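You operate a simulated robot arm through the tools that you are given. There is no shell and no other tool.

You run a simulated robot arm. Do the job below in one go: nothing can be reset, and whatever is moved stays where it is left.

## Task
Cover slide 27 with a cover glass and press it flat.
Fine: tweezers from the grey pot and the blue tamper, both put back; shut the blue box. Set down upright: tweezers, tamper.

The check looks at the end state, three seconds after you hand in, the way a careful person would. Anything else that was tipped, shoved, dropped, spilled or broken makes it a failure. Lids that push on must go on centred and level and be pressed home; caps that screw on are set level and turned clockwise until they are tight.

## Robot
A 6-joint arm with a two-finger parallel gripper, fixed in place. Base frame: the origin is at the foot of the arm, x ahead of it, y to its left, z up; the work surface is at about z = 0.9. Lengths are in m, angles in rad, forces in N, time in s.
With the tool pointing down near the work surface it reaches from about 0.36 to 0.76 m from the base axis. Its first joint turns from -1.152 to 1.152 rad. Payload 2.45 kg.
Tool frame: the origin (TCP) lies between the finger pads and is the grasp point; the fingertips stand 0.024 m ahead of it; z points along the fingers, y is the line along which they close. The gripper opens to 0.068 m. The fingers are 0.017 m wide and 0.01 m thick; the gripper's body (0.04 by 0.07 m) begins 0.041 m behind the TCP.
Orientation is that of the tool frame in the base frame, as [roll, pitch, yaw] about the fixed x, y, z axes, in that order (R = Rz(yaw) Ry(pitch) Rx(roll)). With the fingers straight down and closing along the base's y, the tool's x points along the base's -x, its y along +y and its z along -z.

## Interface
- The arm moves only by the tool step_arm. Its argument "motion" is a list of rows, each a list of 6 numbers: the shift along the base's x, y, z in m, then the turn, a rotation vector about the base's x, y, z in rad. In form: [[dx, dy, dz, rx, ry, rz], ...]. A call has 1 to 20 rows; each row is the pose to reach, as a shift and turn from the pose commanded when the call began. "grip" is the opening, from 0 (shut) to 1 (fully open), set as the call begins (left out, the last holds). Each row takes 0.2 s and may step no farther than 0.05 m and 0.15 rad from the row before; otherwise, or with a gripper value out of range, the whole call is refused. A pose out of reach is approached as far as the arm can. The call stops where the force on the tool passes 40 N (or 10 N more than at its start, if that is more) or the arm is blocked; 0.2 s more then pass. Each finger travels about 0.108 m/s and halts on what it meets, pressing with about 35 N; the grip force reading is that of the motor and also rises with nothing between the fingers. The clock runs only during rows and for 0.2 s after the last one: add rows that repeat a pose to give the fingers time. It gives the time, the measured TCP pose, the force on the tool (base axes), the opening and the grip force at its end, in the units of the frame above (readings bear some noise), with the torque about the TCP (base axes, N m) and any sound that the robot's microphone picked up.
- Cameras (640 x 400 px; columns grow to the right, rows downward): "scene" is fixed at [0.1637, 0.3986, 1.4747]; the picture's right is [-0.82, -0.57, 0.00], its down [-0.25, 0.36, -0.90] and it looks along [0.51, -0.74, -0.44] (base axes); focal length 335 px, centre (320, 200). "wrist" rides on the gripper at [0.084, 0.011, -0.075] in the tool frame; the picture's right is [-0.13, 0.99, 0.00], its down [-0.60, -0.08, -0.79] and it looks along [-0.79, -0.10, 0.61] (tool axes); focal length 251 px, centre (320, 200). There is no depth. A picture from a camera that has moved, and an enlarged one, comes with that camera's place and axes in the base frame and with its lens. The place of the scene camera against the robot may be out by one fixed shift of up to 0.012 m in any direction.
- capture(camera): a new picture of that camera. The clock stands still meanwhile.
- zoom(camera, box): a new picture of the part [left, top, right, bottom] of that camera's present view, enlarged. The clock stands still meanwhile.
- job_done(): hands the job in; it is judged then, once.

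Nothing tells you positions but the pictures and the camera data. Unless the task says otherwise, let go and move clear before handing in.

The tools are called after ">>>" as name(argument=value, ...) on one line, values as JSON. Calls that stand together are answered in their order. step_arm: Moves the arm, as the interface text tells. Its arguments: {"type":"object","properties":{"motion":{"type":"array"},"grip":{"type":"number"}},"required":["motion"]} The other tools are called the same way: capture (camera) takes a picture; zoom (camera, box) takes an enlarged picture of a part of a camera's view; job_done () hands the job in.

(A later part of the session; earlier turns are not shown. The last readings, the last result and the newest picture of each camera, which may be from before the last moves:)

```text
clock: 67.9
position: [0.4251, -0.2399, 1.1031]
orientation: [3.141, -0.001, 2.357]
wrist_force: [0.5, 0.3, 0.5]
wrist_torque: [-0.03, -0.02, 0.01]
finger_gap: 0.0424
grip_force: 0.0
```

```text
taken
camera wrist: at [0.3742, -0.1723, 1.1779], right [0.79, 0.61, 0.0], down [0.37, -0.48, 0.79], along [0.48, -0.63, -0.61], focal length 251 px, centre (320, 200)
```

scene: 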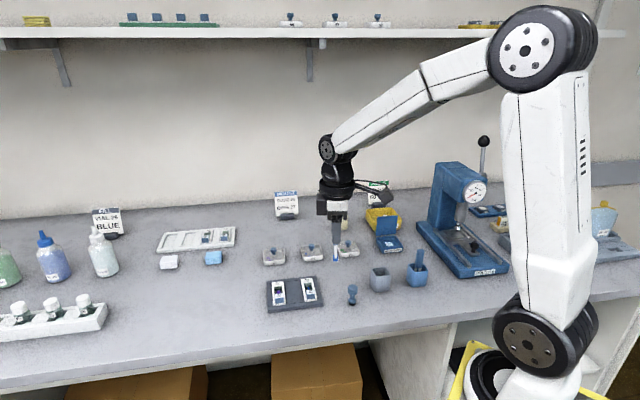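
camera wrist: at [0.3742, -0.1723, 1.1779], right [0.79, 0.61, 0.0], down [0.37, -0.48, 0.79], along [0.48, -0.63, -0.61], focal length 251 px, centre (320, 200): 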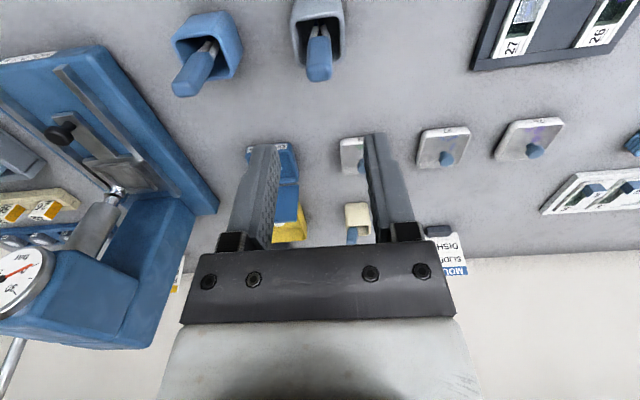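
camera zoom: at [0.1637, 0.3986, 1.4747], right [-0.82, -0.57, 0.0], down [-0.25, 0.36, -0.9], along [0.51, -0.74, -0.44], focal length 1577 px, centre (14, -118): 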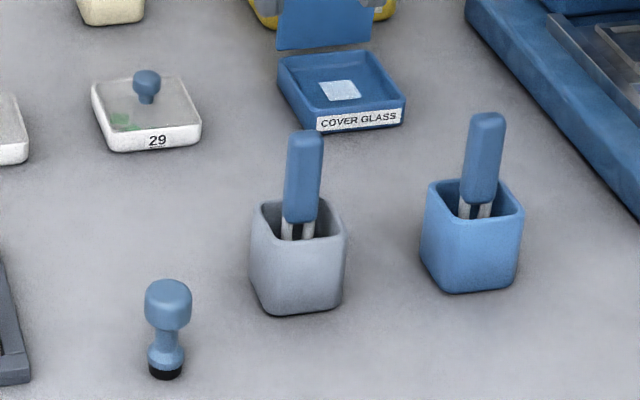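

The tweezers are back upright in the grey pot. Now to the blue tamper near (0.4535,-0.151): hover above it to check alignment.

>>> step_arm(motion=[[0.009, 0.03, 0, 0, 0, 0], [0.018, 0.06, 0, 0, 0, 0], [0.0277, 0.0885, 0, 0, 0, 0], [0.0277, 0.0885, -0.03, 0, 0, 0], [0.0277, 0.0885, -0.06, 0, 0, 0], [0.0277, 0.0885, -0.08, 0, 0, 0], [0.0277, 0.0885, -0.08, 0, 0, 0]])

>>> capture(camera="wrist")

>>> zoom(camera="wrist", box=[260, 20, 380, 140])

>>> zoom(camera="scene", box=[325, 250, 385, 315])

```text
clock: 69.5
position: [0.4529, -0.1525, 1.0227]
orientation: [3.141, 0.002, 2.358]
wrist_force: [-0.6, 0.2, -0.5]
wrist_torque: [0.02, -0.02, 0.0]
finger_gap: 0.0424
grip_force: 0.1
```

```text
taken
camera wrist: at [0.4021, -0.0862, 1.097], right [0.79, 0.61, 0.0], down [0.37, -0.48, 0.79], along [0.48, -0.63, -0.61], focal length 251 px, centre (320, 200)
```

wrist: 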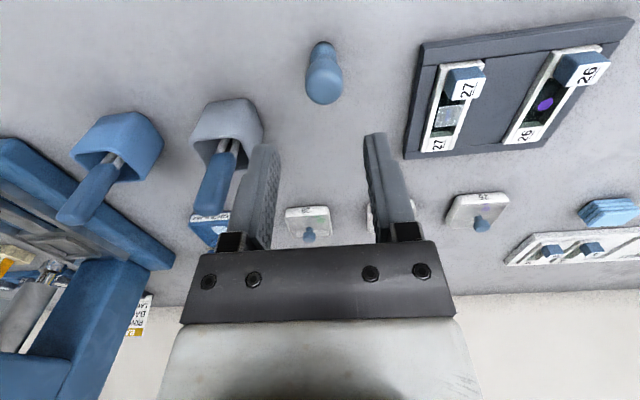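

```text
3.33 times, centred on (320, 80) of wrist
camera zoom: at [0.4021, -0.0862, 1.097], right [0.79, 0.61, 0.0], down [0.37, -0.48, 0.79], along [0.48, -0.63, -0.61], focal length 838 px, centre (320, 600)
```

zoom: 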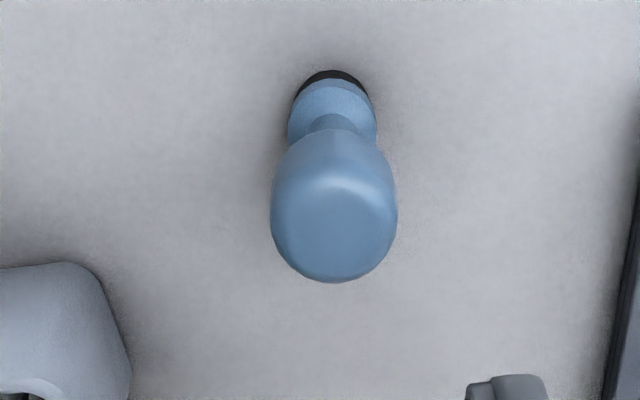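

```text
6.15 times, centred on (355, 282) of scene
camera zoom: at [0.1637, 0.3986, 1.4747], right [-0.82, -0.57, 0.0], down [-0.25, 0.36, -0.9], along [0.51, -0.74, -0.44], focal length 2062 px, centre (105, -308)
```

zoom: 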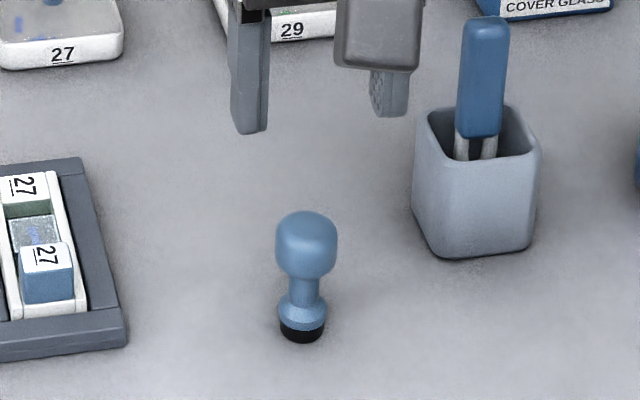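

Tamper axis is about 4 mm off the present TCP. Correcting and lowering around its head.

>>> step_arm(motion=[[-0.0004, 0.0058, 0, 0, 0, 0], [-0.0004, 0.0058, -0.02, 0, 0, 0], [-0.0004, 0.0058, -0.04, 0, 0, 0], [-0.0004, 0.0058, -0.04, 0, 0, 0]])

>>> zoom(camera="wrist", box=[240, 60, 400, 180])

>>> zoom(camera="scene", box=[325, 250, 385, 315])

```text
clock: 70.5
position: [0.4526, -0.1457, 0.9829]
orientation: [3.141, 0.0, 2.359]
wrist_force: [0.0, 0.1, 0.2]
wrist_torque: [0.02, 0.0, -0.03]
finger_gap: 0.0422
grip_force: 0.0
```

```text
3.33 times, centred on (320, 120) of wrist
camera zoom: at [0.4022, -0.0797, 1.0572], right [0.79, 0.61, 0.0], down [0.37, -0.48, 0.79], along [0.48, -0.63, -0.61], focal length 838 px, centre (320, 467)
```

zoom: 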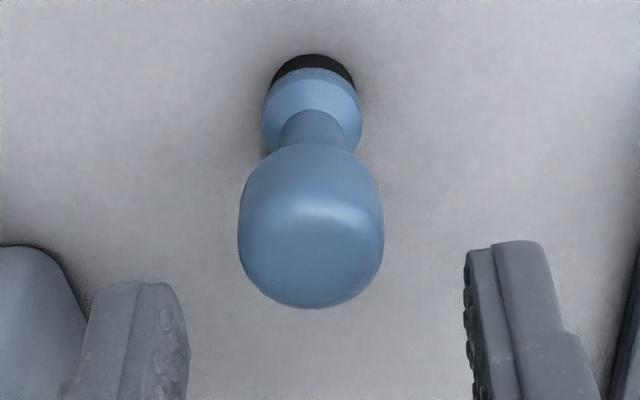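

```text
6.15 times, centred on (355, 282) of scene
camera zoom: at [0.1637, 0.3986, 1.4747], right [-0.82, -0.57, 0.0], down [-0.25, 0.36, -0.9], along [0.51, -0.74, -0.44], focal length 2062 px, centre (105, -308)
```

zoom: 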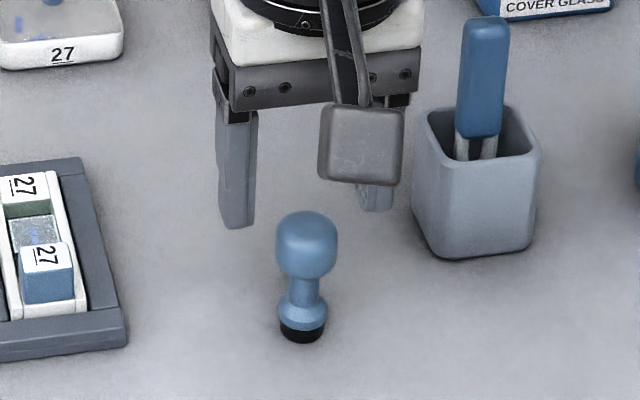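

Well centred now. Descending to the head and closing.

>>> step_arm(motion=[[-0.0005, -0.0005, -0.015, 0, 0, 0], [-0.0005, -0.0005, -0.03, 0, 0, 0], [-0.0005, -0.0005, -0.036, 0, 0, 0], [-0.0005, -0.0005, -0.036, 0, 0, 0]])

>>> step_arm(motion=[[0, 0, 0, 0, 0, 0], [0, 0, 0, 0, 0, 0], [0, 0, 0, 0, 0, 0]], grip=0.2)

>>> zoom(camera="scene", box=[325, 250, 385, 315])

>>> zoom(camera="wrist", box=[240, 60, 400, 240])

```text
clock: 71.5
position: [0.4526, -0.1471, 0.9479]
orientation: [3.14, 0.001, 2.357]
wrist_force: [0.2, 0.7, -1.1]
wrist_torque: [-0.03, 0.02, 0.0]
finger_gap: 0.0423
grip_force: 0.0
```

```text
clock: 72.3
position: [0.4527, -0.1466, 0.9472]
orientation: [-3.141, 0.002, 2.358]
wrist_force: [1.3, 0.4, 0.3]
wrist_torque: [0.0, -0.01, -0.02]
finger_gap: 0.0225
grip_force: 34.8
```

```text
6.15 times, centred on (355, 282) of scene
camera zoom: at [0.1637, 0.3986, 1.4747], right [-0.82, -0.57, 0.0], down [-0.25, 0.36, -0.9], along [0.51, -0.74, -0.44], focal length 2062 px, centre (105, -308)
```

zoom: 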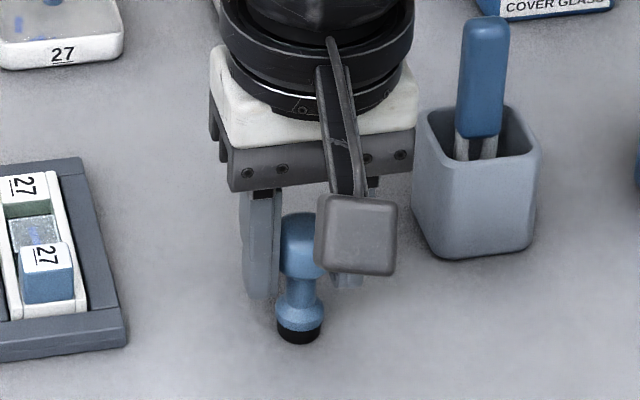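

```text
2.22 times, centred on (320, 150) of wrist
camera zoom: at [0.4016, -0.0795, 1.0216], right [0.79, 0.61, 0.0], down [0.37, -0.48, 0.79], along [0.48, -0.63, -0.61], focal length 559 px, centre (320, 311)
```

zoom: 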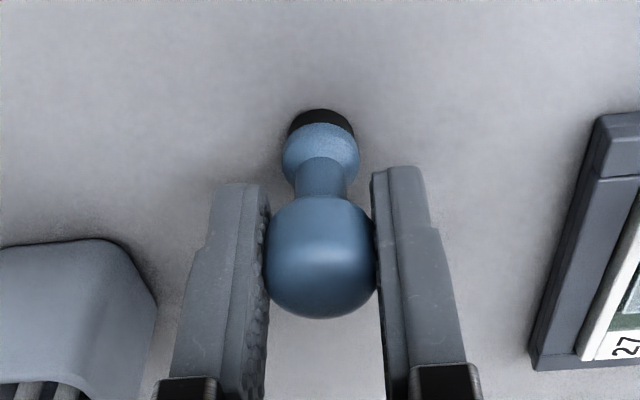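

Tamper gripped (gap 22.5 mm). Lifting it and carrying it to above the cover glass on slide 27.

>>> step_arm(motion=[[0, 0, 0.01, 0, 0, 0], [0, 0, 0.035, 0, 0, 0], [0, 0, 0.06, 0, 0, 0], [0.025, 0.0065, 0.065, 0, 0, 0], [0.055, 0.0145, 0.065, 0, 0, 0], [0.085, 0.022, 0.065, 0, 0, 0], [0.1094, 0.0285, 0.065, 0, 0, 0], [0.1094, 0.0285, 0.045, 0, 0, 0], [0.1094, 0.0285, 0.035, 0, 0, 0], [0.1094, 0.0285, 0.035, 0, 0, 0]])

>>> capture(camera="wrist")

>>> zoom(camera="wrist", box=[260, 20, 380, 140])

>>> zoom(camera="scene", box=[290, 255, 334, 310])

```text
clock: 74.5
position: [0.5605, -0.1186, 0.9818]
orientation: [3.141, -0.001, 2.359]
wrist_force: [-0.2, 0.2, -0.8]
wrist_torque: [0.01, -0.01, 0.03]
finger_gap: 0.0225
grip_force: 34.9
```

```text
taken
camera wrist: at [0.5103, -0.0508, 1.0563], right [0.79, 0.61, 0.0], down [0.37, -0.48, 0.79], along [0.48, -0.63, -0.61], focal length 251 px, centre (320, 200)
```

wrist: 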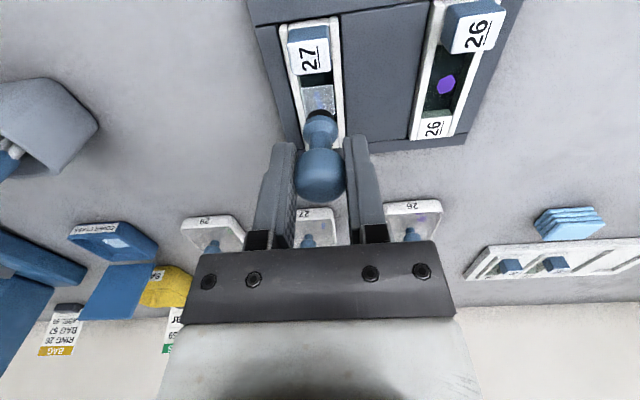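

```text
3.33 times, centred on (320, 80) of wrist
camera zoom: at [0.5103, -0.0508, 1.0563], right [0.79, 0.61, 0.0], down [0.37, -0.48, 0.79], along [0.48, -0.63, -0.61], focal length 838 px, centre (320, 600)
```

zoom: 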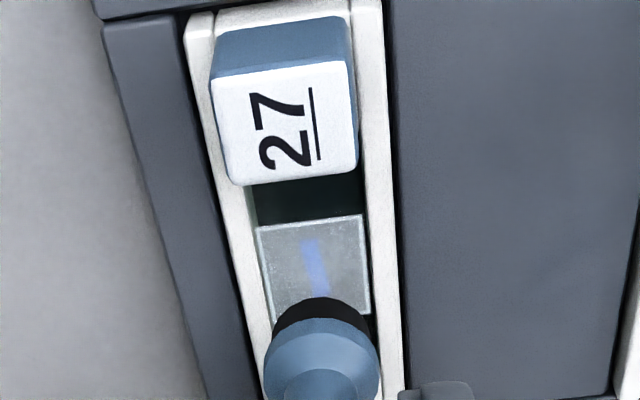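

```text
7.27 times, centred on (312, 282) of scene
camera zoom: at [0.1637, 0.3986, 1.4747], right [-0.82, -0.57, 0.0], down [-0.25, 0.36, -0.9], along [0.51, -0.74, -0.44], focal length 2437 px, centre (378, -400)
```

zoom: 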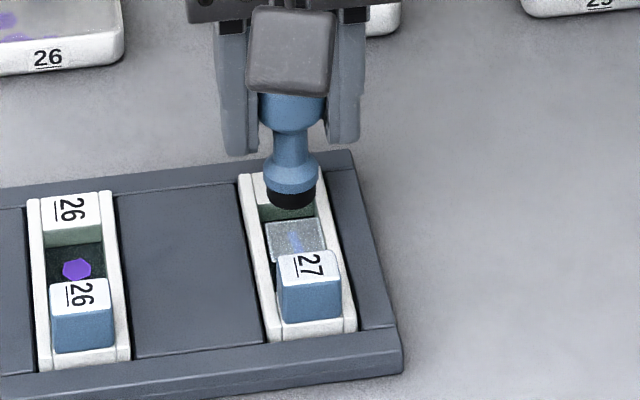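

Tamper foot hangs 25 mm above the glass, aligned within ~2 mm. Fine-adjusting and lowering to the rim of the recess.

>>> step_arm(motion=[[0.0001, -0.0013, -0.008, 0, 0, 0], [0.0001, -0.0013, -0.016, 0, 0, 0], [0.0001, -0.0013, -0.02, 0, 0, 0], [0.0001, -0.0013, -0.02, 0, 0, 0]])

>>> zoom(camera="wrist", box=[270, 40, 370, 140])

>>> zoom(camera="scene", box=[295, 265, 327, 305])

```text
clock: 75.5
position: [0.5601, -0.1184, 0.9616]
orientation: [-3.141, 0.0, 2.358]
wrist_force: [0.7, 0.8, 1.7]
wrist_torque: [0.02, 0.01, 0.01]
finger_gap: 0.0223
grip_force: 35.2
```

```text
4.00 times, centred on (320, 90) of wrist
camera zoom: at [0.5101, -0.0525, 1.0361], right [0.79, 0.61, 0.0], down [0.37, -0.48, 0.79], along [0.49, -0.63, -0.61], focal length 1006 px, centre (320, 640)
```

zoom: 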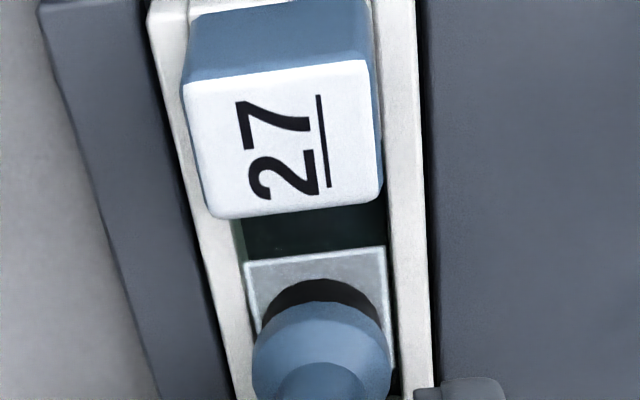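

```text
10.00 times, centred on (311, 285) of scene
camera zoom: at [0.1637, 0.3986, 1.4747], right [-0.82, -0.57, 0.0], down [-0.25, 0.36, -0.9], along [0.51, -0.74, -0.44], focal length 3350 px, centre (410, -650)
```

zoom: 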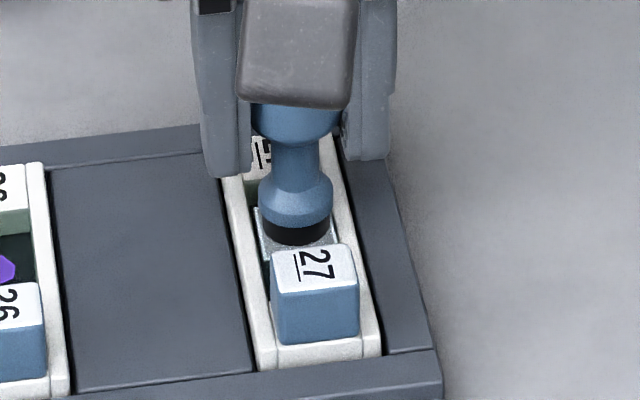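

The foot is right over the glass. Lowering gently, reading the force at each step.

>>> step_arm(motion=[[0, 0, -0.0005, 0, 0, 0], [0, 0, -0.001, 0, 0, 0], [0, 0, -0.001, 0, 0, 0]])

```text
clock: 76.3
position: [0.5618, -0.1199, 0.9614]
orientation: [3.139, 0.003, 2.359]
wrist_force: [1.2, 0.2, 11.8]
wrist_torque: [0.04, 0.0, 0.01]
finger_gap: 0.0224
grip_force: 35.0
```

Contact at about 12 N. Checking in the pictures that the foot is on the glass and not on a rail.

>>> zoom(camera="wrist", box=[280, 80, 360, 160])

>>> zoom(camera="scene", box=[299, 275, 319, 300])

```text
5.00 times, centred on (320, 120) of wrist
camera zoom: at [0.5102, -0.0525, 1.0355], right [0.79, 0.61, 0.0], down [0.37, -0.48, 0.79], along [0.49, -0.63, -0.61], focal length 1257 px, centre (320, 600)
```

zoom: 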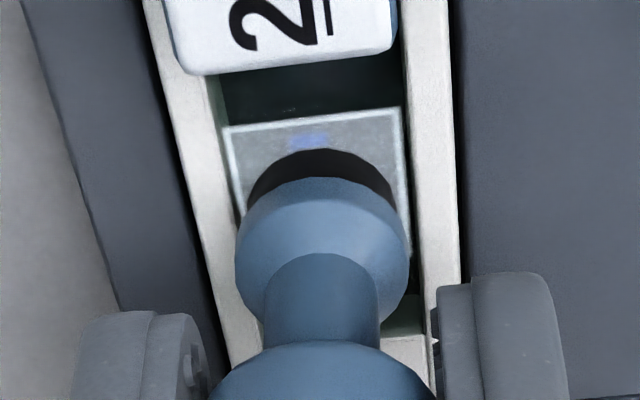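

```text
16.00 times, centred on (309, 288) of scene
camera zoom: at [0.1635, 0.3987, 1.4747], right [-0.82, -0.57, 0.0], down [-0.25, 0.36, -0.9], along [0.51, -0.74, -0.44], focal length 5361 px, centre (496, -1200)
```

zoom: 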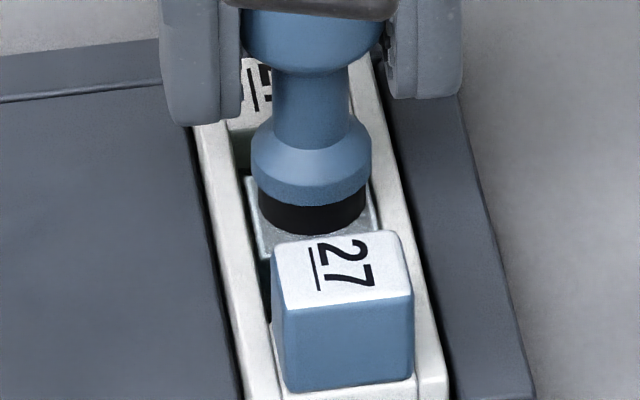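

The foot bears on the glass between the rails. I'll lift slightly to see whether anything changed before pressing more.

>>> step_arm(motion=[[0, 0, 0.003, 0, 0, 0], [0, 0, 0.015, 0, 0, 0], [0, 0, 0.03, 0, 0, 0], [0, 0, 0.03, 0, 0, 0]])

>>> zoom(camera="wrist", box=[280, 60, 360, 130])

>>> zoom(camera="scene", box=[298, 275, 322, 305])

```text
clock: 77.3
position: [0.5618, -0.1185, 0.9897]
orientation: [-3.141, 0.0, 2.358]
wrist_force: [-1.0, 0.5, 0.0]
wrist_torque: [0.0, -0.01, -0.02]
finger_gap: 0.0224
grip_force: 34.7
```

```text
5.71 times, centred on (320, 95) of wrist
camera zoom: at [0.5105, -0.052, 1.0652], right [0.79, 0.61, 0.0], down [0.37, -0.48, 0.79], along [0.48, -0.63, -0.61], focal length 1437 px, centre (320, 800)
```

zoom: 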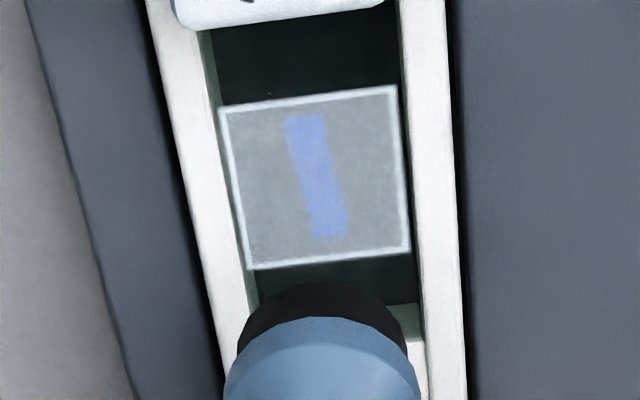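

```text
13.33 times, centred on (310, 290) of scene
camera zoom: at [0.1637, 0.3986, 1.4747], right [-0.82, -0.57, 0.0], down [-0.25, 0.36, -0.9], along [0.51, -0.74, -0.44], focal length 4467 px, centre (453, -1000)
```

zoom: 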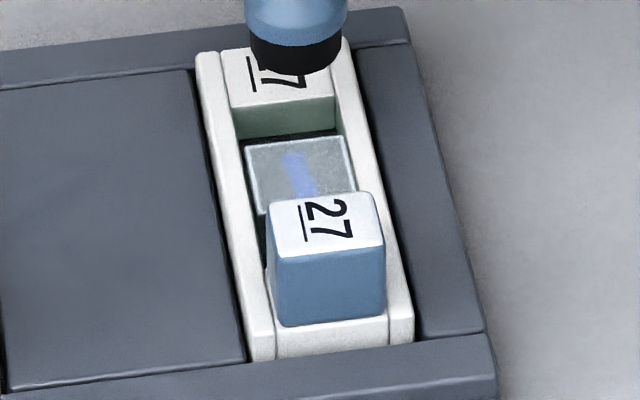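

The glass has dropped about 1 mm and the specimen looks clearer beneath it: the press is working. The TCP is centred on the glass, so I'll press again, more firmly but carefully.

>>> step_arm(motion=[[0, 0, -0.015, 0, 0, 0], [0, 0, -0.025, 0, 0, 0], [0, 0, -0.029, 0, 0, 0], [0, 0, -0.029, 0, 0, 0]])

>>> step_arm(motion=[[0, 0, -0.0005, 0, 0, 0], [0, 0, -0.0005, 0, 0, 0]])

```text
clock: 78.3
position: [0.5616, -0.1182, 0.9612]
orientation: [-3.14, 0.001, 2.357]
wrist_force: [-0.1, 0.0, 1.2]
wrist_torque: [0.03, -0.03, -0.03]
finger_gap: 0.0223
grip_force: 34.6
```

```text
clock: 78.9
position: [0.5604, -0.1181, 0.9617]
orientation: [3.14, 0.002, 2.357]
wrist_force: [-0.1, -0.6, 3.6]
wrist_torque: [-0.07, -0.01, 0.01]
finger_gap: 0.0224
grip_force: 34.6
```

Contact again. Another half millimetre at a time.

>>> step_arm(motion=[[0, 0, -0.0005, 0, 0, 0], [0, 0, -0.0005, 0, 0, 0]])

```text
clock: 79.5
position: [0.5615, -0.1185, 0.9614]
orientation: [3.141, 0.001, 2.358]
wrist_force: [1.0, -1.3, 8.9]
wrist_torque: [-0.11, -0.06, -0.02]
finger_gap: 0.0223
grip_force: 34.9
```

>>> step_arm(motion=[[0, 0, -0.0005, 0, 0, 0], [0, 0, -0.0005, 0, 0, 0], [0, 0, -0.0005, 0, 0, 0]])

>>> zoom(camera="scene", box=[299, 275, 319, 300])

```text
clock: 80.3
position: [0.5612, -0.1201, 0.9609]
orientation: [3.14, 0.002, 2.358]
wrist_force: [-1.1, -0.5, 16.6]
wrist_torque: [0.0, 0.01, 0.05]
finger_gap: 0.0224
grip_force: 35.4
```

```text
16.00 times, centred on (309, 288) of scene
camera zoom: at [0.1634, 0.3987, 1.4747], right [-0.82, -0.57, 0.0], down [-0.25, 0.36, -0.9], along [0.51, -0.74, -0.44], focal length 5361 px, centre (496, -1200)
```

zoom: 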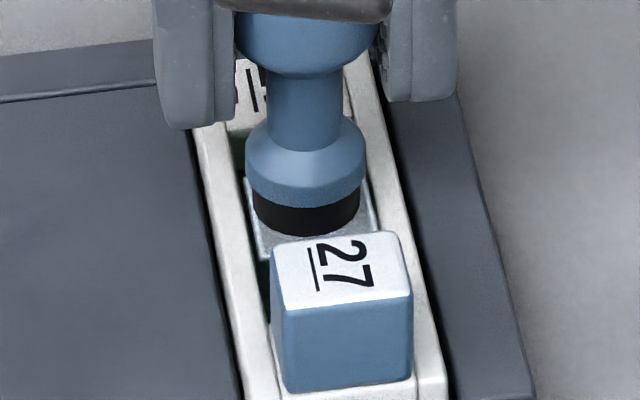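

About 17 N of steady pressure on the glass. I'll hold it for a second, then lift off.

>>> step_arm(motion=[[0, 0, 0, 0, 0, 0], [0, 0, 0, 0, 0, 0], [0, 0, 0, 0, 0, 0], [0, 0, 0, 0, 0, 0], [0, 0, 0, 0, 0, 0]])

>>> step_arm(motion=[[0, 0, 0.002, 0, 0, 0], [0, 0, 0.01, 0, 0, 0], [0, 0, 0.03, 0, 0, 0], [0, 0, 0.05, 0, 0, 0], [0, 0, 0.05, 0, 0, 0]])

>>> zoom(camera="wrist", box=[280, 40, 360, 110])

>>> zoom(camera="scene", box=[298, 275, 322, 305])

```text
clock: 81.5
position: [0.5616, -0.1189, 0.9612]
orientation: [-3.141, 0.002, 2.357]
wrist_force: [2.2, 0.6, 17.5]
wrist_torque: [-0.01, -0.13, -0.01]
finger_gap: 0.0223
grip_force: 34.8
```

```text
clock: 82.7
position: [0.5603, -0.1207, 1.0095]
orientation: [-3.141, 0.001, 2.357]
wrist_force: [0.6, 0.4, -0.5]
wrist_torque: [0.0, -0.01, 0.02]
finger_gap: 0.0225
grip_force: 35.1
```

```text
5.71 times, centred on (320, 75) of wrist
camera zoom: at [0.5093, -0.0533, 1.0842], right [0.79, 0.61, 0.0], down [0.37, -0.48, 0.79], along [0.48, -0.63, -0.61], focal length 1437 px, centre (320, 914)
```

zoom: 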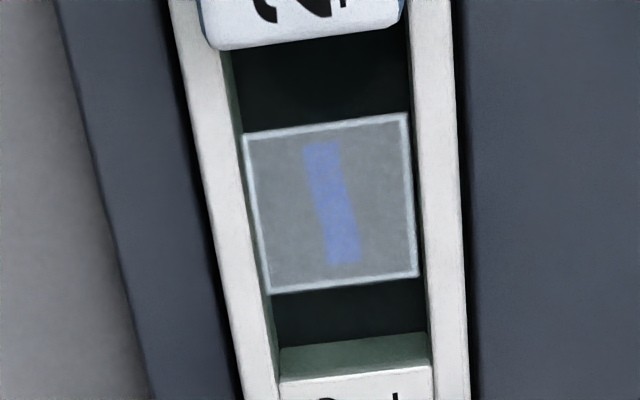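

```text
13.33 times, centred on (310, 290) of scene
camera zoom: at [0.1637, 0.3986, 1.4747], right [-0.82, -0.57, 0.0], down [-0.25, 0.36, -0.9], along [0.51, -0.74, -0.44], focal length 4467 px, centre (453, -1000)
```

zoom: 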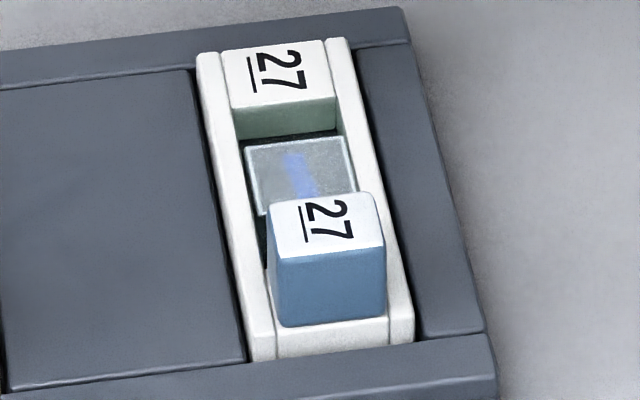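

The glass lies flat and square in the recess over the specimen. Now I return the tamper to its original spot at (0.4532,-0.1467).

>>> step_arm(motion=[[-0.02, -0.005, 0.005, 0, 0, 0], [-0.05, -0.0125, 0.005, 0, 0, 0], [-0.08, -0.02, 0.005, 0, 0, 0], [-0.108, -0.0269, 0.005, 0, 0, 0], [-0.108, -0.0269, -0.02, 0, 0, 0], [-0.108, -0.0269, -0.045, 0, 0, 0], [-0.108, -0.0269, -0.056, 0, 0, 0], [-0.108, -0.0269, -0.056, 0, 0, 0]])

>>> zoom(camera="scene", box=[325, 250, 385, 315])

>>> zoom(camera="wrist", box=[240, 60, 400, 240])

```text
clock: 84.5
position: [0.4544, -0.1463, 0.9542]
orientation: [3.141, 0.003, 2.357]
wrist_force: [0.5, -0.1, 0.9]
wrist_torque: [0.0, 0.02, -0.04]
finger_gap: 0.0225
grip_force: 34.9
```

```text
6.15 times, centred on (355, 282) of scene
camera zoom: at [0.1637, 0.3986, 1.4747], right [-0.82, -0.57, 0.0], down [-0.25, 0.36, -0.9], along [0.51, -0.74, -0.44], focal length 2062 px, centre (105, -308)
```

zoom: 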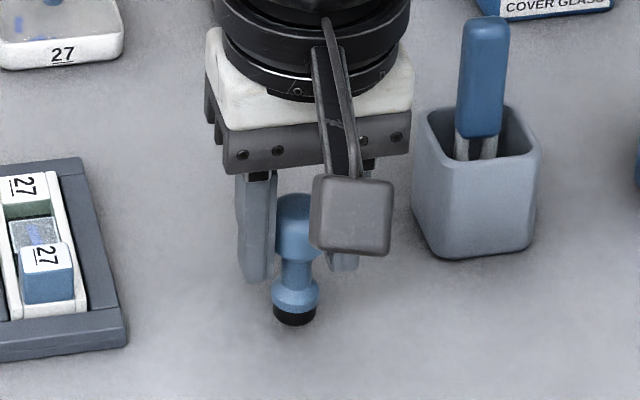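

```text
2.22 times, centred on (320, 150) of wrist
camera zoom: at [0.4037, -0.0793, 1.0288], right [0.79, 0.61, 0.0], down [0.37, -0.48, 0.79], along [0.49, -0.63, -0.61], focal length 559 px, centre (320, 311)
```

zoom: 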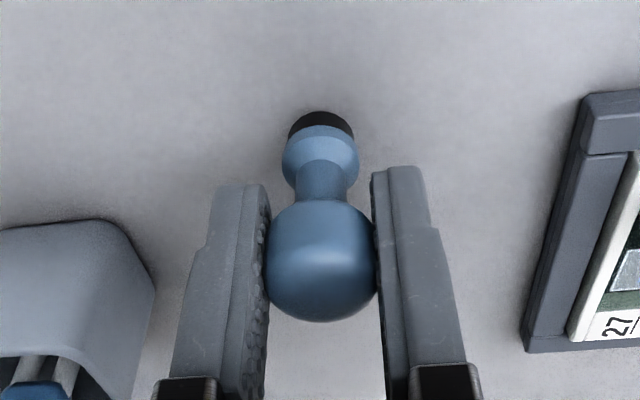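

A 2 mm correction in x, then lower until the foot touches the bench.

>>> step_arm(motion=[[-0.002, -0.0003, -0.002, 0, 0, 0], [-0.002, -0.0003, -0.0055, 0, 0, 0], [-0.002, -0.0003, -0.0055, 0, 0, 0]])

>>> zoom(camera="scene", box=[325, 250, 385, 315])

```text
clock: 85.3
position: [0.4523, -0.1469, 0.9484]
orientation: [-3.141, -0.001, 2.358]
wrist_force: [0.1, -0.2, -0.4]
wrist_torque: [0.02, 0.01, 0.02]
finger_gap: 0.0222
grip_force: 34.9
```

```text
6.15 times, centred on (355, 282) of scene
camera zoom: at [0.1637, 0.3986, 1.4747], right [-0.82, -0.57, 0.0], down [-0.25, 0.36, -0.9], along [0.51, -0.74, -0.44], focal length 2062 px, centre (105, -308)
```

zoom: 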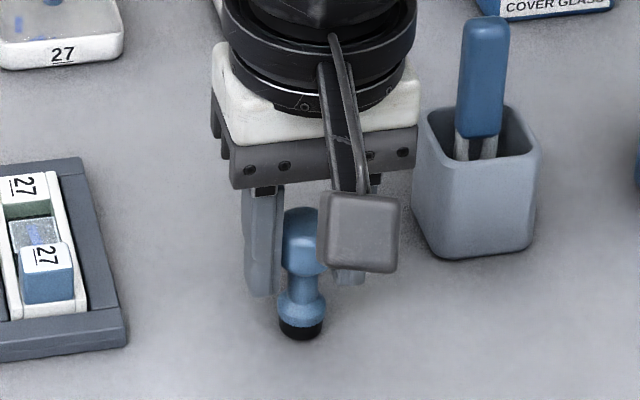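

Nearly down (about 1–2 mm left). Lowering in half-millimetre steps.

>>> step_arm(motion=[[0, 0, -0.0005, 0, 0, 0], [0, 0, -0.001, 0, 0, 0], [0, 0, -0.001, 0, 0, 0]])

```text
clock: 86.1
position: [0.4507, -0.1466, 0.9474]
orientation: [3.139, 0.0, 2.358]
wrist_force: [-0.8, -0.7, -0.7]
wrist_torque: [0.02, -0.01, 0.01]
finger_gap: 0.0225
grip_force: 34.9
```

>>> step_arm(motion=[[0, 0, -0.0007, 0, 0, 0], [0, 0, -0.0007, 0, 0, 0]])

```text
clock: 86.7
position: [0.4516, -0.1463, 0.9478]
orientation: [-3.141, 0.0, 2.357]
wrist_force: [-0.7, -1.0, -0.1]
wrist_torque: [0.01, 0.0, -0.01]
finger_gap: 0.0224
grip_force: 35.0
```

>>> step_arm(motion=[[0, 0, -0.0007, 0, 0, 0], [0, 0, -0.0007, 0, 0, 0]])

>>> zoom(camera="scene", box=[335, 270, 375, 310])

```text
clock: 87.3
position: [0.4526, -0.1458, 0.9473]
orientation: [-3.142, 0.0, 2.357]
wrist_force: [-0.4, 0.0, -0.3]
wrist_torque: [0.03, -0.01, 0.04]
finger_gap: 0.0225
grip_force: 34.7
```

```text
10.00 times, centred on (355, 290) of scene
camera zoom: at [0.1637, 0.3986, 1.4747], right [-0.82, -0.57, 0.0], down [-0.25, 0.36, -0.9], along [0.51, -0.74, -0.44], focal length 3350 px, centre (-30, -700)
```

zoom: 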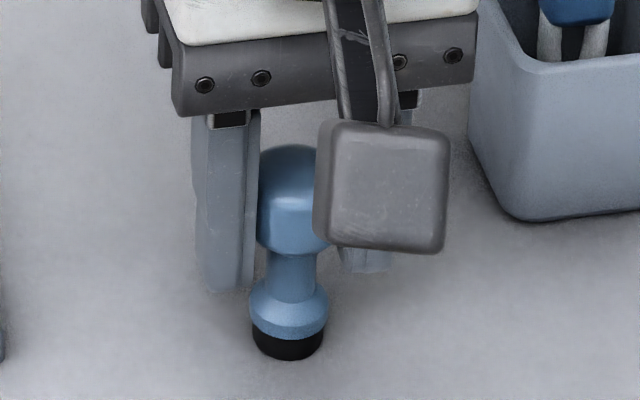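

No contact yet; the tamper may have slid slightly in the grip while pressing. Continuing.

>>> step_arm(motion=[[0, 0, -0.0006, 0, 0, 0], [0, 0, -0.0006, 0, 0, 0]])

```text
clock: 87.9
position: [0.4517, -0.1459, 0.9467]
orientation: [-3.141, 0.002, 2.359]
wrist_force: [0.0, -0.3, 1.2]
wrist_torque: [0.0, -0.01, -0.01]
finger_gap: 0.0227
grip_force: 35.4
```

>>> step_arm(motion=[[0, 0, -0.0004, 0, 0, 0], [0, 0, -0.0004, 0, 0, 0]])

```text
clock: 88.5
position: [0.4521, -0.1456, 0.9466]
orientation: [3.141, 0.002, 2.356]
wrist_force: [-2.4, 0.0, 9.2]
wrist_torque: [-0.06, 0.11, 0.02]
finger_gap: 0.0224
grip_force: 34.9
```

The foot is on the bench (9 N). Easing off and opening the fingers.

>>> step_arm(motion=[[0, 0, 0.0004, 0, 0, 0], [0, 0, 0.0004, 0, 0, 0]])

>>> step_arm(motion=[[0, 0, 0, 0, 0, 0], [0, 0, 0, 0, 0, 0], [0, 0, 0, 0, 0, 0]], grip=0.62)

>>> step_arm(motion=[[0, 0, 0.01, 0, 0, 0], [0, 0, 0.03, 0, 0, 0], [0, 0, 0.06, 0, 0, 0], [0, 0, 0.1, 0, 0, 0], [0, 0, 0.13, 0, 0, 0], [0, 0, 0.15, 0, 0, 0], [0, 0, 0.15, 0, 0, 0]])

>>> zoom(camera="scene", box=[280, 225, 440, 325])

>>> capture(camera="wrist")

```text
clock: 89.1
position: [0.453, -0.1456, 0.9462]
orientation: [3.139, 0.001, 2.361]
wrist_force: [0.4, -2.6, 8.9]
wrist_torque: [-0.14, 0.04, -0.05]
finger_gap: 0.0224
grip_force: 35.0
```

```text
clock: 89.9
position: [0.4522, -0.146, 0.9461]
orientation: [3.141, -0.001, 2.358]
wrist_force: [0.9, 0.0, -0.3]
wrist_torque: [0.0, 0.0, 0.01]
finger_gap: 0.0424
grip_force: 0.1
```

```text
clock: 91.5
position: [0.4515, -0.1471, 1.099]
orientation: [3.141, 0.0, 2.357]
wrist_force: [0.8, 0.0, -0.5]
wrist_torque: [-0.02, 0.02, 0.0]
finger_gap: 0.0421
grip_force: 0.1
```

```text
4.00 times, centred on (360, 275) of scene
camera zoom: at [0.1637, 0.3986, 1.4747], right [-0.82, -0.57, 0.0], down [-0.25, 0.36, -0.9], along [0.51, -0.74, -0.44], focal length 1340 px, centre (160, -100)
```

zoom: 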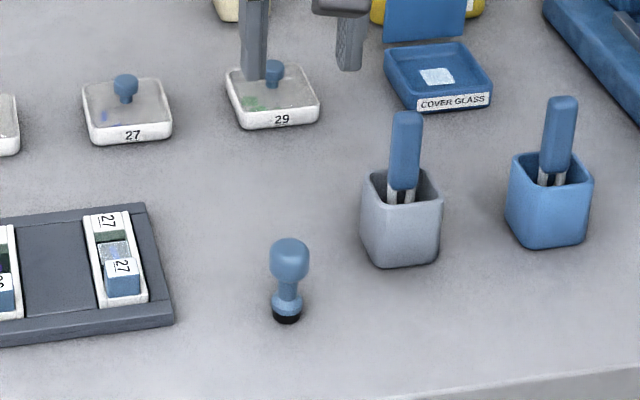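

```text
taken
camera wrist: at [0.4011, -0.0797, 1.1723], right [0.79, 0.61, 0.0], down [0.37, -0.48, 0.79], along [0.48, -0.63, -0.61], focal length 251 px, centre (320, 200)
```

wrist: 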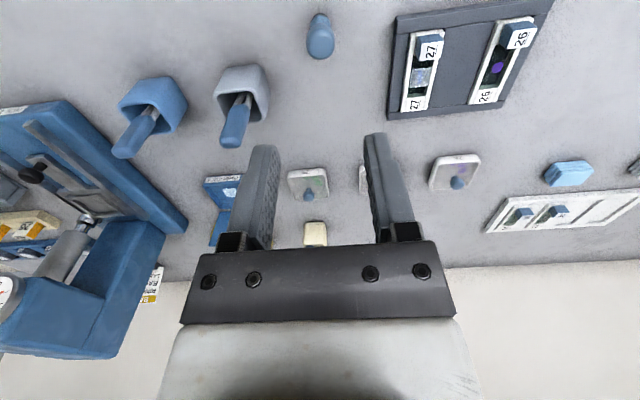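

Tamper stands upright where it was. Now the box: I'll close the fingers, travel high and come down behind the raised lid to push it shut by its knob.

>>> step_arm(motion=[[0.005, -0.02, 0.02, 0, 0, 0], [0.014, -0.058, 0.025, 0, 0, 0], [0.023, -0.096, 0.025, 0, 0, 0], [0.032, -0.134, 0.025, 0, 0, 0], [0.041, -0.172, 0.025, 0, 0, 0], [0.05, -0.21, 0.025, 0, 0, 0], [0.059, -0.248, 0.025, 0, 0, 0], [0.068, -0.286, 0.025, 0, 0, 0], [0.075, -0.315, 0.025, 0, 0, 0], [0.0797, -0.3275, 0.025, 0, 0, 0], [0.0797, -0.3275, 0.025, 0, 0, 0]], grip=0.0)

>>> capture(camera="wrist")

>>> capture(camera="scene")

>>> zoom(camera="scene", box=[360, 170, 430, 260])

```text
clock: 93.9
position: [0.5301, -0.473, 1.1207]
orientation: [-3.141, 0.0, 2.358]
wrist_force: [-0.4, 0.1, -0.4]
wrist_torque: [-0.04, 0.01, 0.0]
finger_gap: 0.0
grip_force: 23.0
```

```text
taken
camera wrist: at [0.4803, -0.4063, 1.1953], right [0.79, 0.61, 0.0], down [0.37, -0.48, 0.79], along [0.48, -0.63, -0.61], focal length 251 px, centre (320, 200)
```

wrist: 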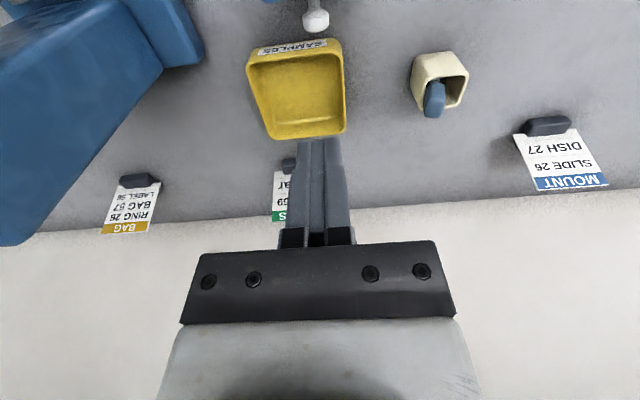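

```text
taken
```

scene: 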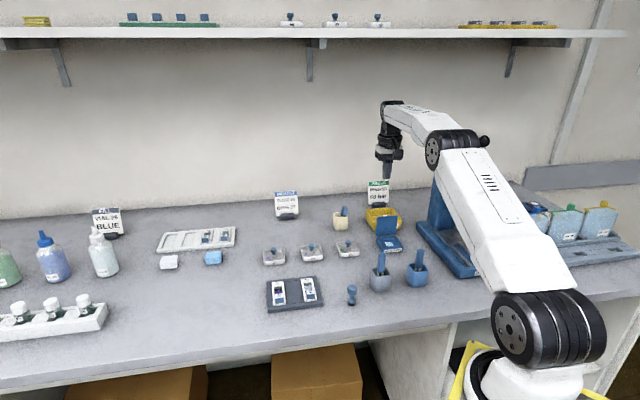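

```text
4.44 times, centred on (395, 215) of scene
camera zoom: at [0.1638, 0.3986, 1.4747], right [-0.82, -0.57, 0.0], down [-0.25, 0.36, -0.9], along [0.51, -0.74, -0.44], focal length 1489 px, centre (-13, 133)
```

zoom: 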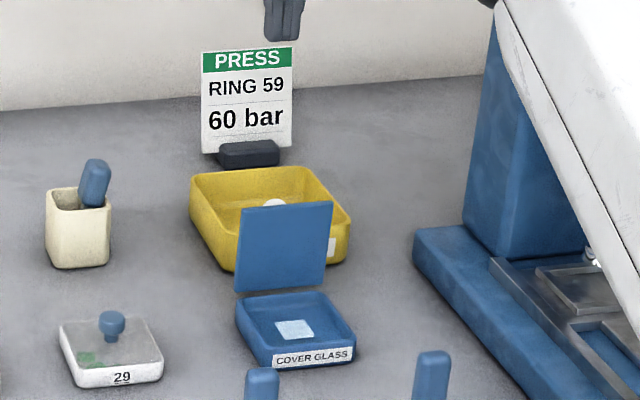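

Knob end is at about v=0.695, fingers behind it at v=0.711, and the yellow tray's rim at 0.724. Descending behind the knob.

>>> step_arm(motion=[[0, 0, -0.035, 0, 0, 0], [0, 0, -0.07, 0, 0, 0], [0, 0, -0.1, 0, 0, 0], [0, 0, -0.125, 0, 0, 0], [0, 0, -0.141, 0, 0, 0], [0, 0, -0.141, 0, 0, 0]])

>>> capture(camera="wrist")

>>> zoom(camera="scene", box=[360, 170, 430, 260])

```text
clock: 95.3
position: [0.5312, -0.4731, 0.9799]
orientation: [-3.141, 0.001, 2.358]
wrist_force: [-0.2, 0.4, 0.1]
wrist_torque: [0.04, 0.0, -0.03]
finger_gap: 0.0
grip_force: 23.7
```

```text
taken
camera wrist: at [0.4803, -0.4055, 1.0531], right [0.79, 0.61, 0.0], down [0.37, -0.48, 0.79], along [0.48, -0.63, -0.61], focal length 251 px, centre (320, 200)
```

wrist: 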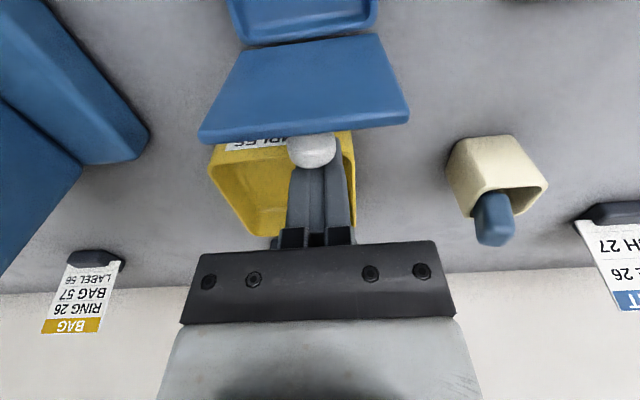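

```text
4.44 times, centred on (395, 215) of scene
camera zoom: at [0.1637, 0.3986, 1.4747], right [-0.82, -0.57, 0.0], down [-0.25, 0.36, -0.9], along [0.51, -0.74, -0.44], focal length 1489 px, centre (-13, 133)
```

zoom: 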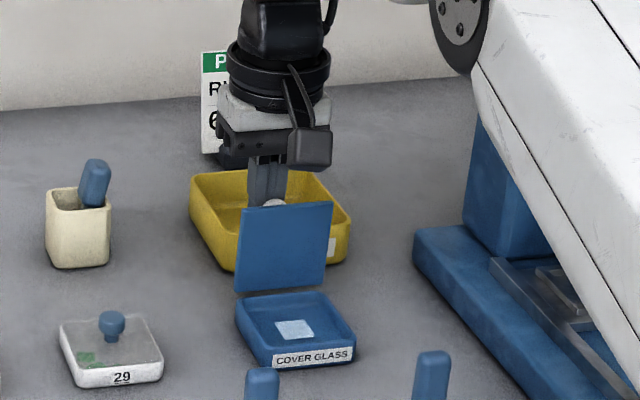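

The finger is just behind the knob. Pushing it forward horizontally to swing the lid toward closed.

>>> step_arm(motion=[[-0.0035, 0.0035, 0, 0, 0, 0], [-0.007, 0.007, 0, 0, 0, 0], [-0.0105, 0.0105, 0, 0, 0, 0], [-0.014, 0.014, 0, 0, 0, 0], [-0.0175, 0.0175, 0, 0, 0, 0], [-0.021, 0.021, 0, 0, 0, 0], [-0.0245, 0.0245, 0, 0, 0, 0]])

>>> capture(camera="wrist")

>>> zoom(camera="scene", box=[360, 170, 430, 260])

```text
clock: 96.9
position: [0.5074, -0.4472, 0.9805]
orientation: [3.141, -0.002, 2.358]
wrist_force: [-0.1, -0.3, 0.0]
wrist_torque: [-0.04, 0.02, -0.02]
finger_gap: 0.0003
grip_force: 23.8
```

```text
taken
camera wrist: at [0.4563, -0.3807, 1.0544], right [0.79, 0.61, 0.0], down [0.37, -0.48, 0.79], along [0.48, -0.63, -0.61], focal length 251 px, centre (320, 200)
```

wrist: 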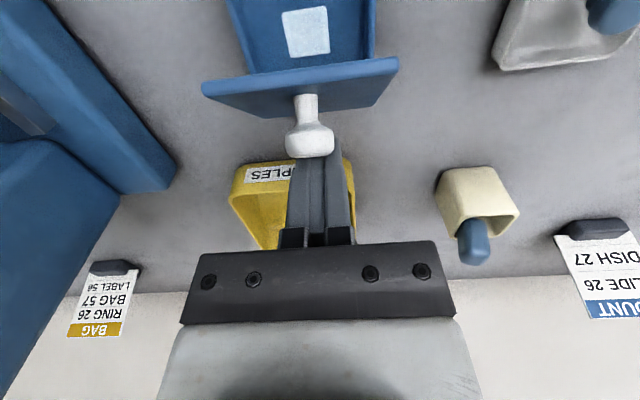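

```text
4.44 times, centred on (395, 215) of scene
camera zoom: at [0.1637, 0.3986, 1.4747], right [-0.82, -0.57, 0.0], down [-0.25, 0.36, -0.9], along [0.51, -0.74, -0.44], focal length 1489 px, centre (-13, 133)
```

zoom: 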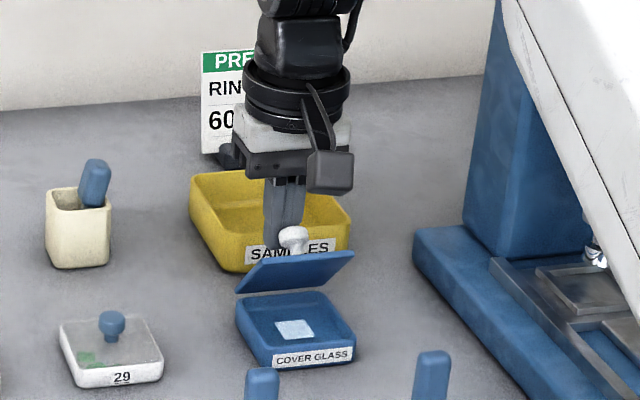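

The lid is coming down (about 50° now) with little force. Continuing forward and slightly down along the knob's arc.

>>> step_arm(motion=[[-0.0028, 0.0028, -0.0008, 0, 0, 0], [-0.0057, 0.0057, -0.002, 0, 0, 0], [-0.0085, 0.0085, -0.0035, 0, 0, 0], [-0.0113, 0.0113, -0.0055, 0, 0, 0], [-0.0141, 0.0141, -0.008, 0, 0, 0]])

>>> capture(camera="wrist")

>>> zoom(camera="scene", box=[360, 190, 430, 260])

```text
clock: 98.1
position: [0.4933, -0.4339, 0.971]
orientation: [-3.141, 0.0, 2.357]
wrist_force: [0.1, 0.8, 0.0]
wrist_torque: [0.0, 0.01, 0.0]
finger_gap: 0.0
grip_force: 23.8
```

```text
taken
camera wrist: at [0.4414, -0.3674, 1.0462], right [0.79, 0.61, 0.0], down [0.37, -0.48, 0.79], along [0.48, -0.63, -0.61], focal length 251 px, centre (320, 200)
```

wrist: 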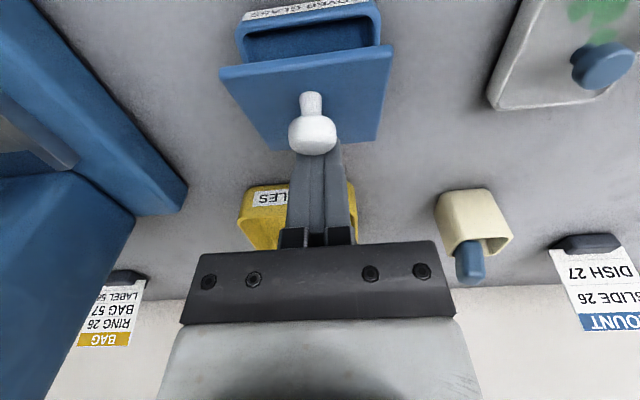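

```text
5.71 times, centred on (395, 225) of scene
camera zoom: at [0.1637, 0.3986, 1.4747], right [-0.82, -0.57, 0.0], down [-0.25, 0.36, -0.9], along [0.51, -0.74, -0.44], focal length 1914 px, centre (-109, 57)
```

zoom: 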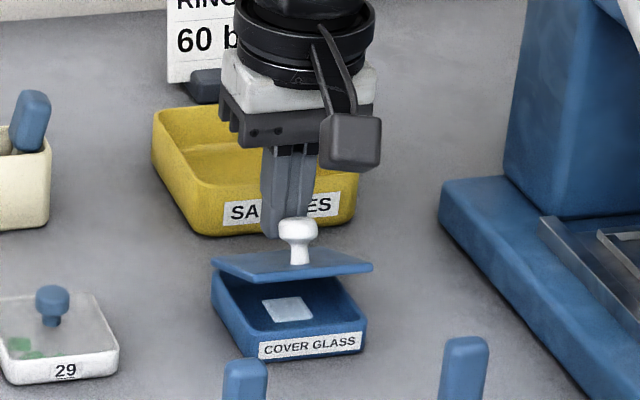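

The lid is at roughly 25°. I'll lift the fingers over the knob and press down from above.

>>> step_arm(motion=[[0, 0, 0.02, 0, 0, 0], [0, 0, 0.034, 0, 0, 0], [-0.009, 0.009, 0.034, 0, 0, 0], [-0.0184, 0.0184, 0.034, 0, 0, 0], [-0.0184, 0.0184, 0.022, 0, 0, 0], [-0.0184, 0.0184, 0.022, 0, 0, 0]])

>>> zoom(camera="wrist", box=[220, 30, 420, 190])

>>> zoom(camera="scene", box=[360, 190, 430, 260])

```text
clock: 99.5
position: [0.4746, -0.417, 0.9943]
orientation: [3.141, 0.0, 2.358]
wrist_force: [-0.3, 0.1, 0.4]
wrist_torque: [0.01, 0.0, -0.02]
finger_gap: 0.0
grip_force: 23.1
```

```text
2.50 times, centred on (320, 110) of wrist
camera zoom: at [0.4235, -0.3496, 1.0687], right [0.79, 0.61, 0.0], down [0.37, -0.48, 0.79], along [0.48, -0.63, -0.61], focal length 629 px, centre (320, 425)
```

zoom: 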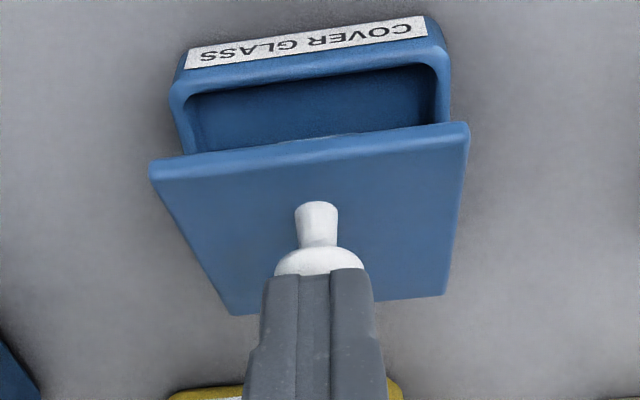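

```text
5.71 times, centred on (395, 225) of scene
camera zoom: at [0.1637, 0.3986, 1.4747], right [-0.82, -0.57, 0.0], down [-0.25, 0.36, -0.9], along [0.51, -0.74, -0.44], focal length 1914 px, centre (-109, 57)
```

zoom: 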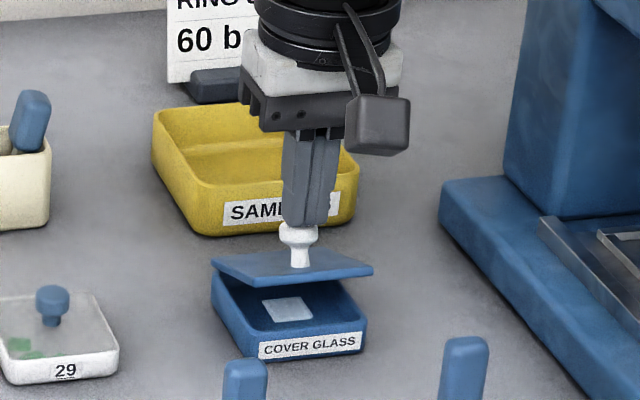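

Fingertips are right above the knob. Pressing down slowly to close the lid.

>>> step_arm(motion=[[0, 0, -0.004, 0, 0, 0], [-0.0004, 0.0004, -0.008, 0, 0, 0], [-0.0008, 0.0008, -0.012, 0, 0, 0], [-0.0012, 0.0012, -0.016, 0, 0, 0], [-0.0016, 0.0016, -0.02, 0, 0, 0]])

>>> zoom(camera="scene", box=[360, 190, 430, 260])

>>> zoom(camera="wrist", box=[220, 30, 420, 190])

```text
clock: 100.7
position: [0.473, -0.4151, 0.9739]
orientation: [3.141, 0.002, 2.358]
wrist_force: [-0.3, -0.2, 0.8]
wrist_torque: [0.0, 0.02, 0.0]
finger_gap: 0.0
grip_force: 23.7
```

```text
5.71 times, centred on (395, 225) of scene
camera zoom: at [0.1637, 0.3986, 1.4747], right [-0.82, -0.57, 0.0], down [-0.25, 0.36, -0.9], along [0.51, -0.74, -0.44], focal length 1914 px, centre (-109, 57)
```

zoom: 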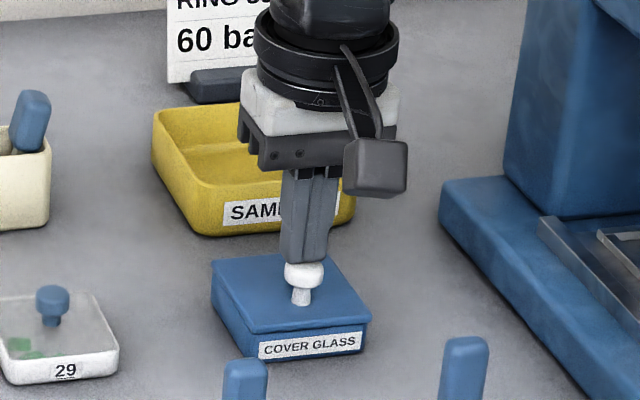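

```text
2.50 times, centred on (320, 110) of wrist
camera zoom: at [0.4216, -0.3483, 1.0478], right [0.79, 0.61, 0.0], down [0.37, -0.48, 0.79], along [0.48, -0.63, -0.61], focal length 629 px, centre (320, 425)
```

zoom: 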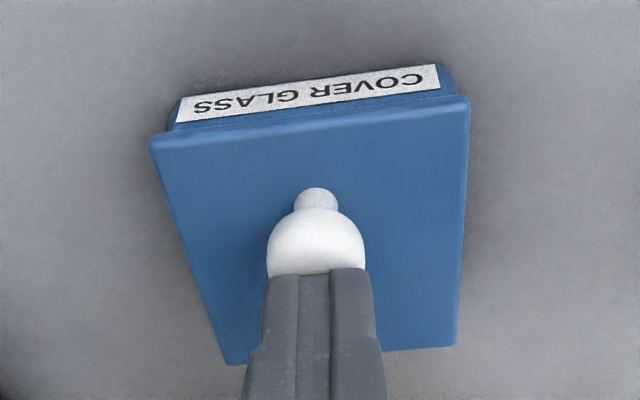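

The lid looks shut. Pressing down a little more to make sure it is fully home.

>>> step_arm(motion=[[0, 0, -0.001, 0, 0, 0], [0, 0, -0.002, 0, 0, 0], [0, 0, -0.002, 0, 0, 0]])

```text
clock: 101.5
position: [0.4728, -0.415, 0.9729]
orientation: [3.14, 0.001, 2.357]
wrist_force: [-5.9, 2.3, 12.2]
wrist_torque: [0.11, 0.16, 0.02]
finger_gap: 0.0
grip_force: 23.5
```

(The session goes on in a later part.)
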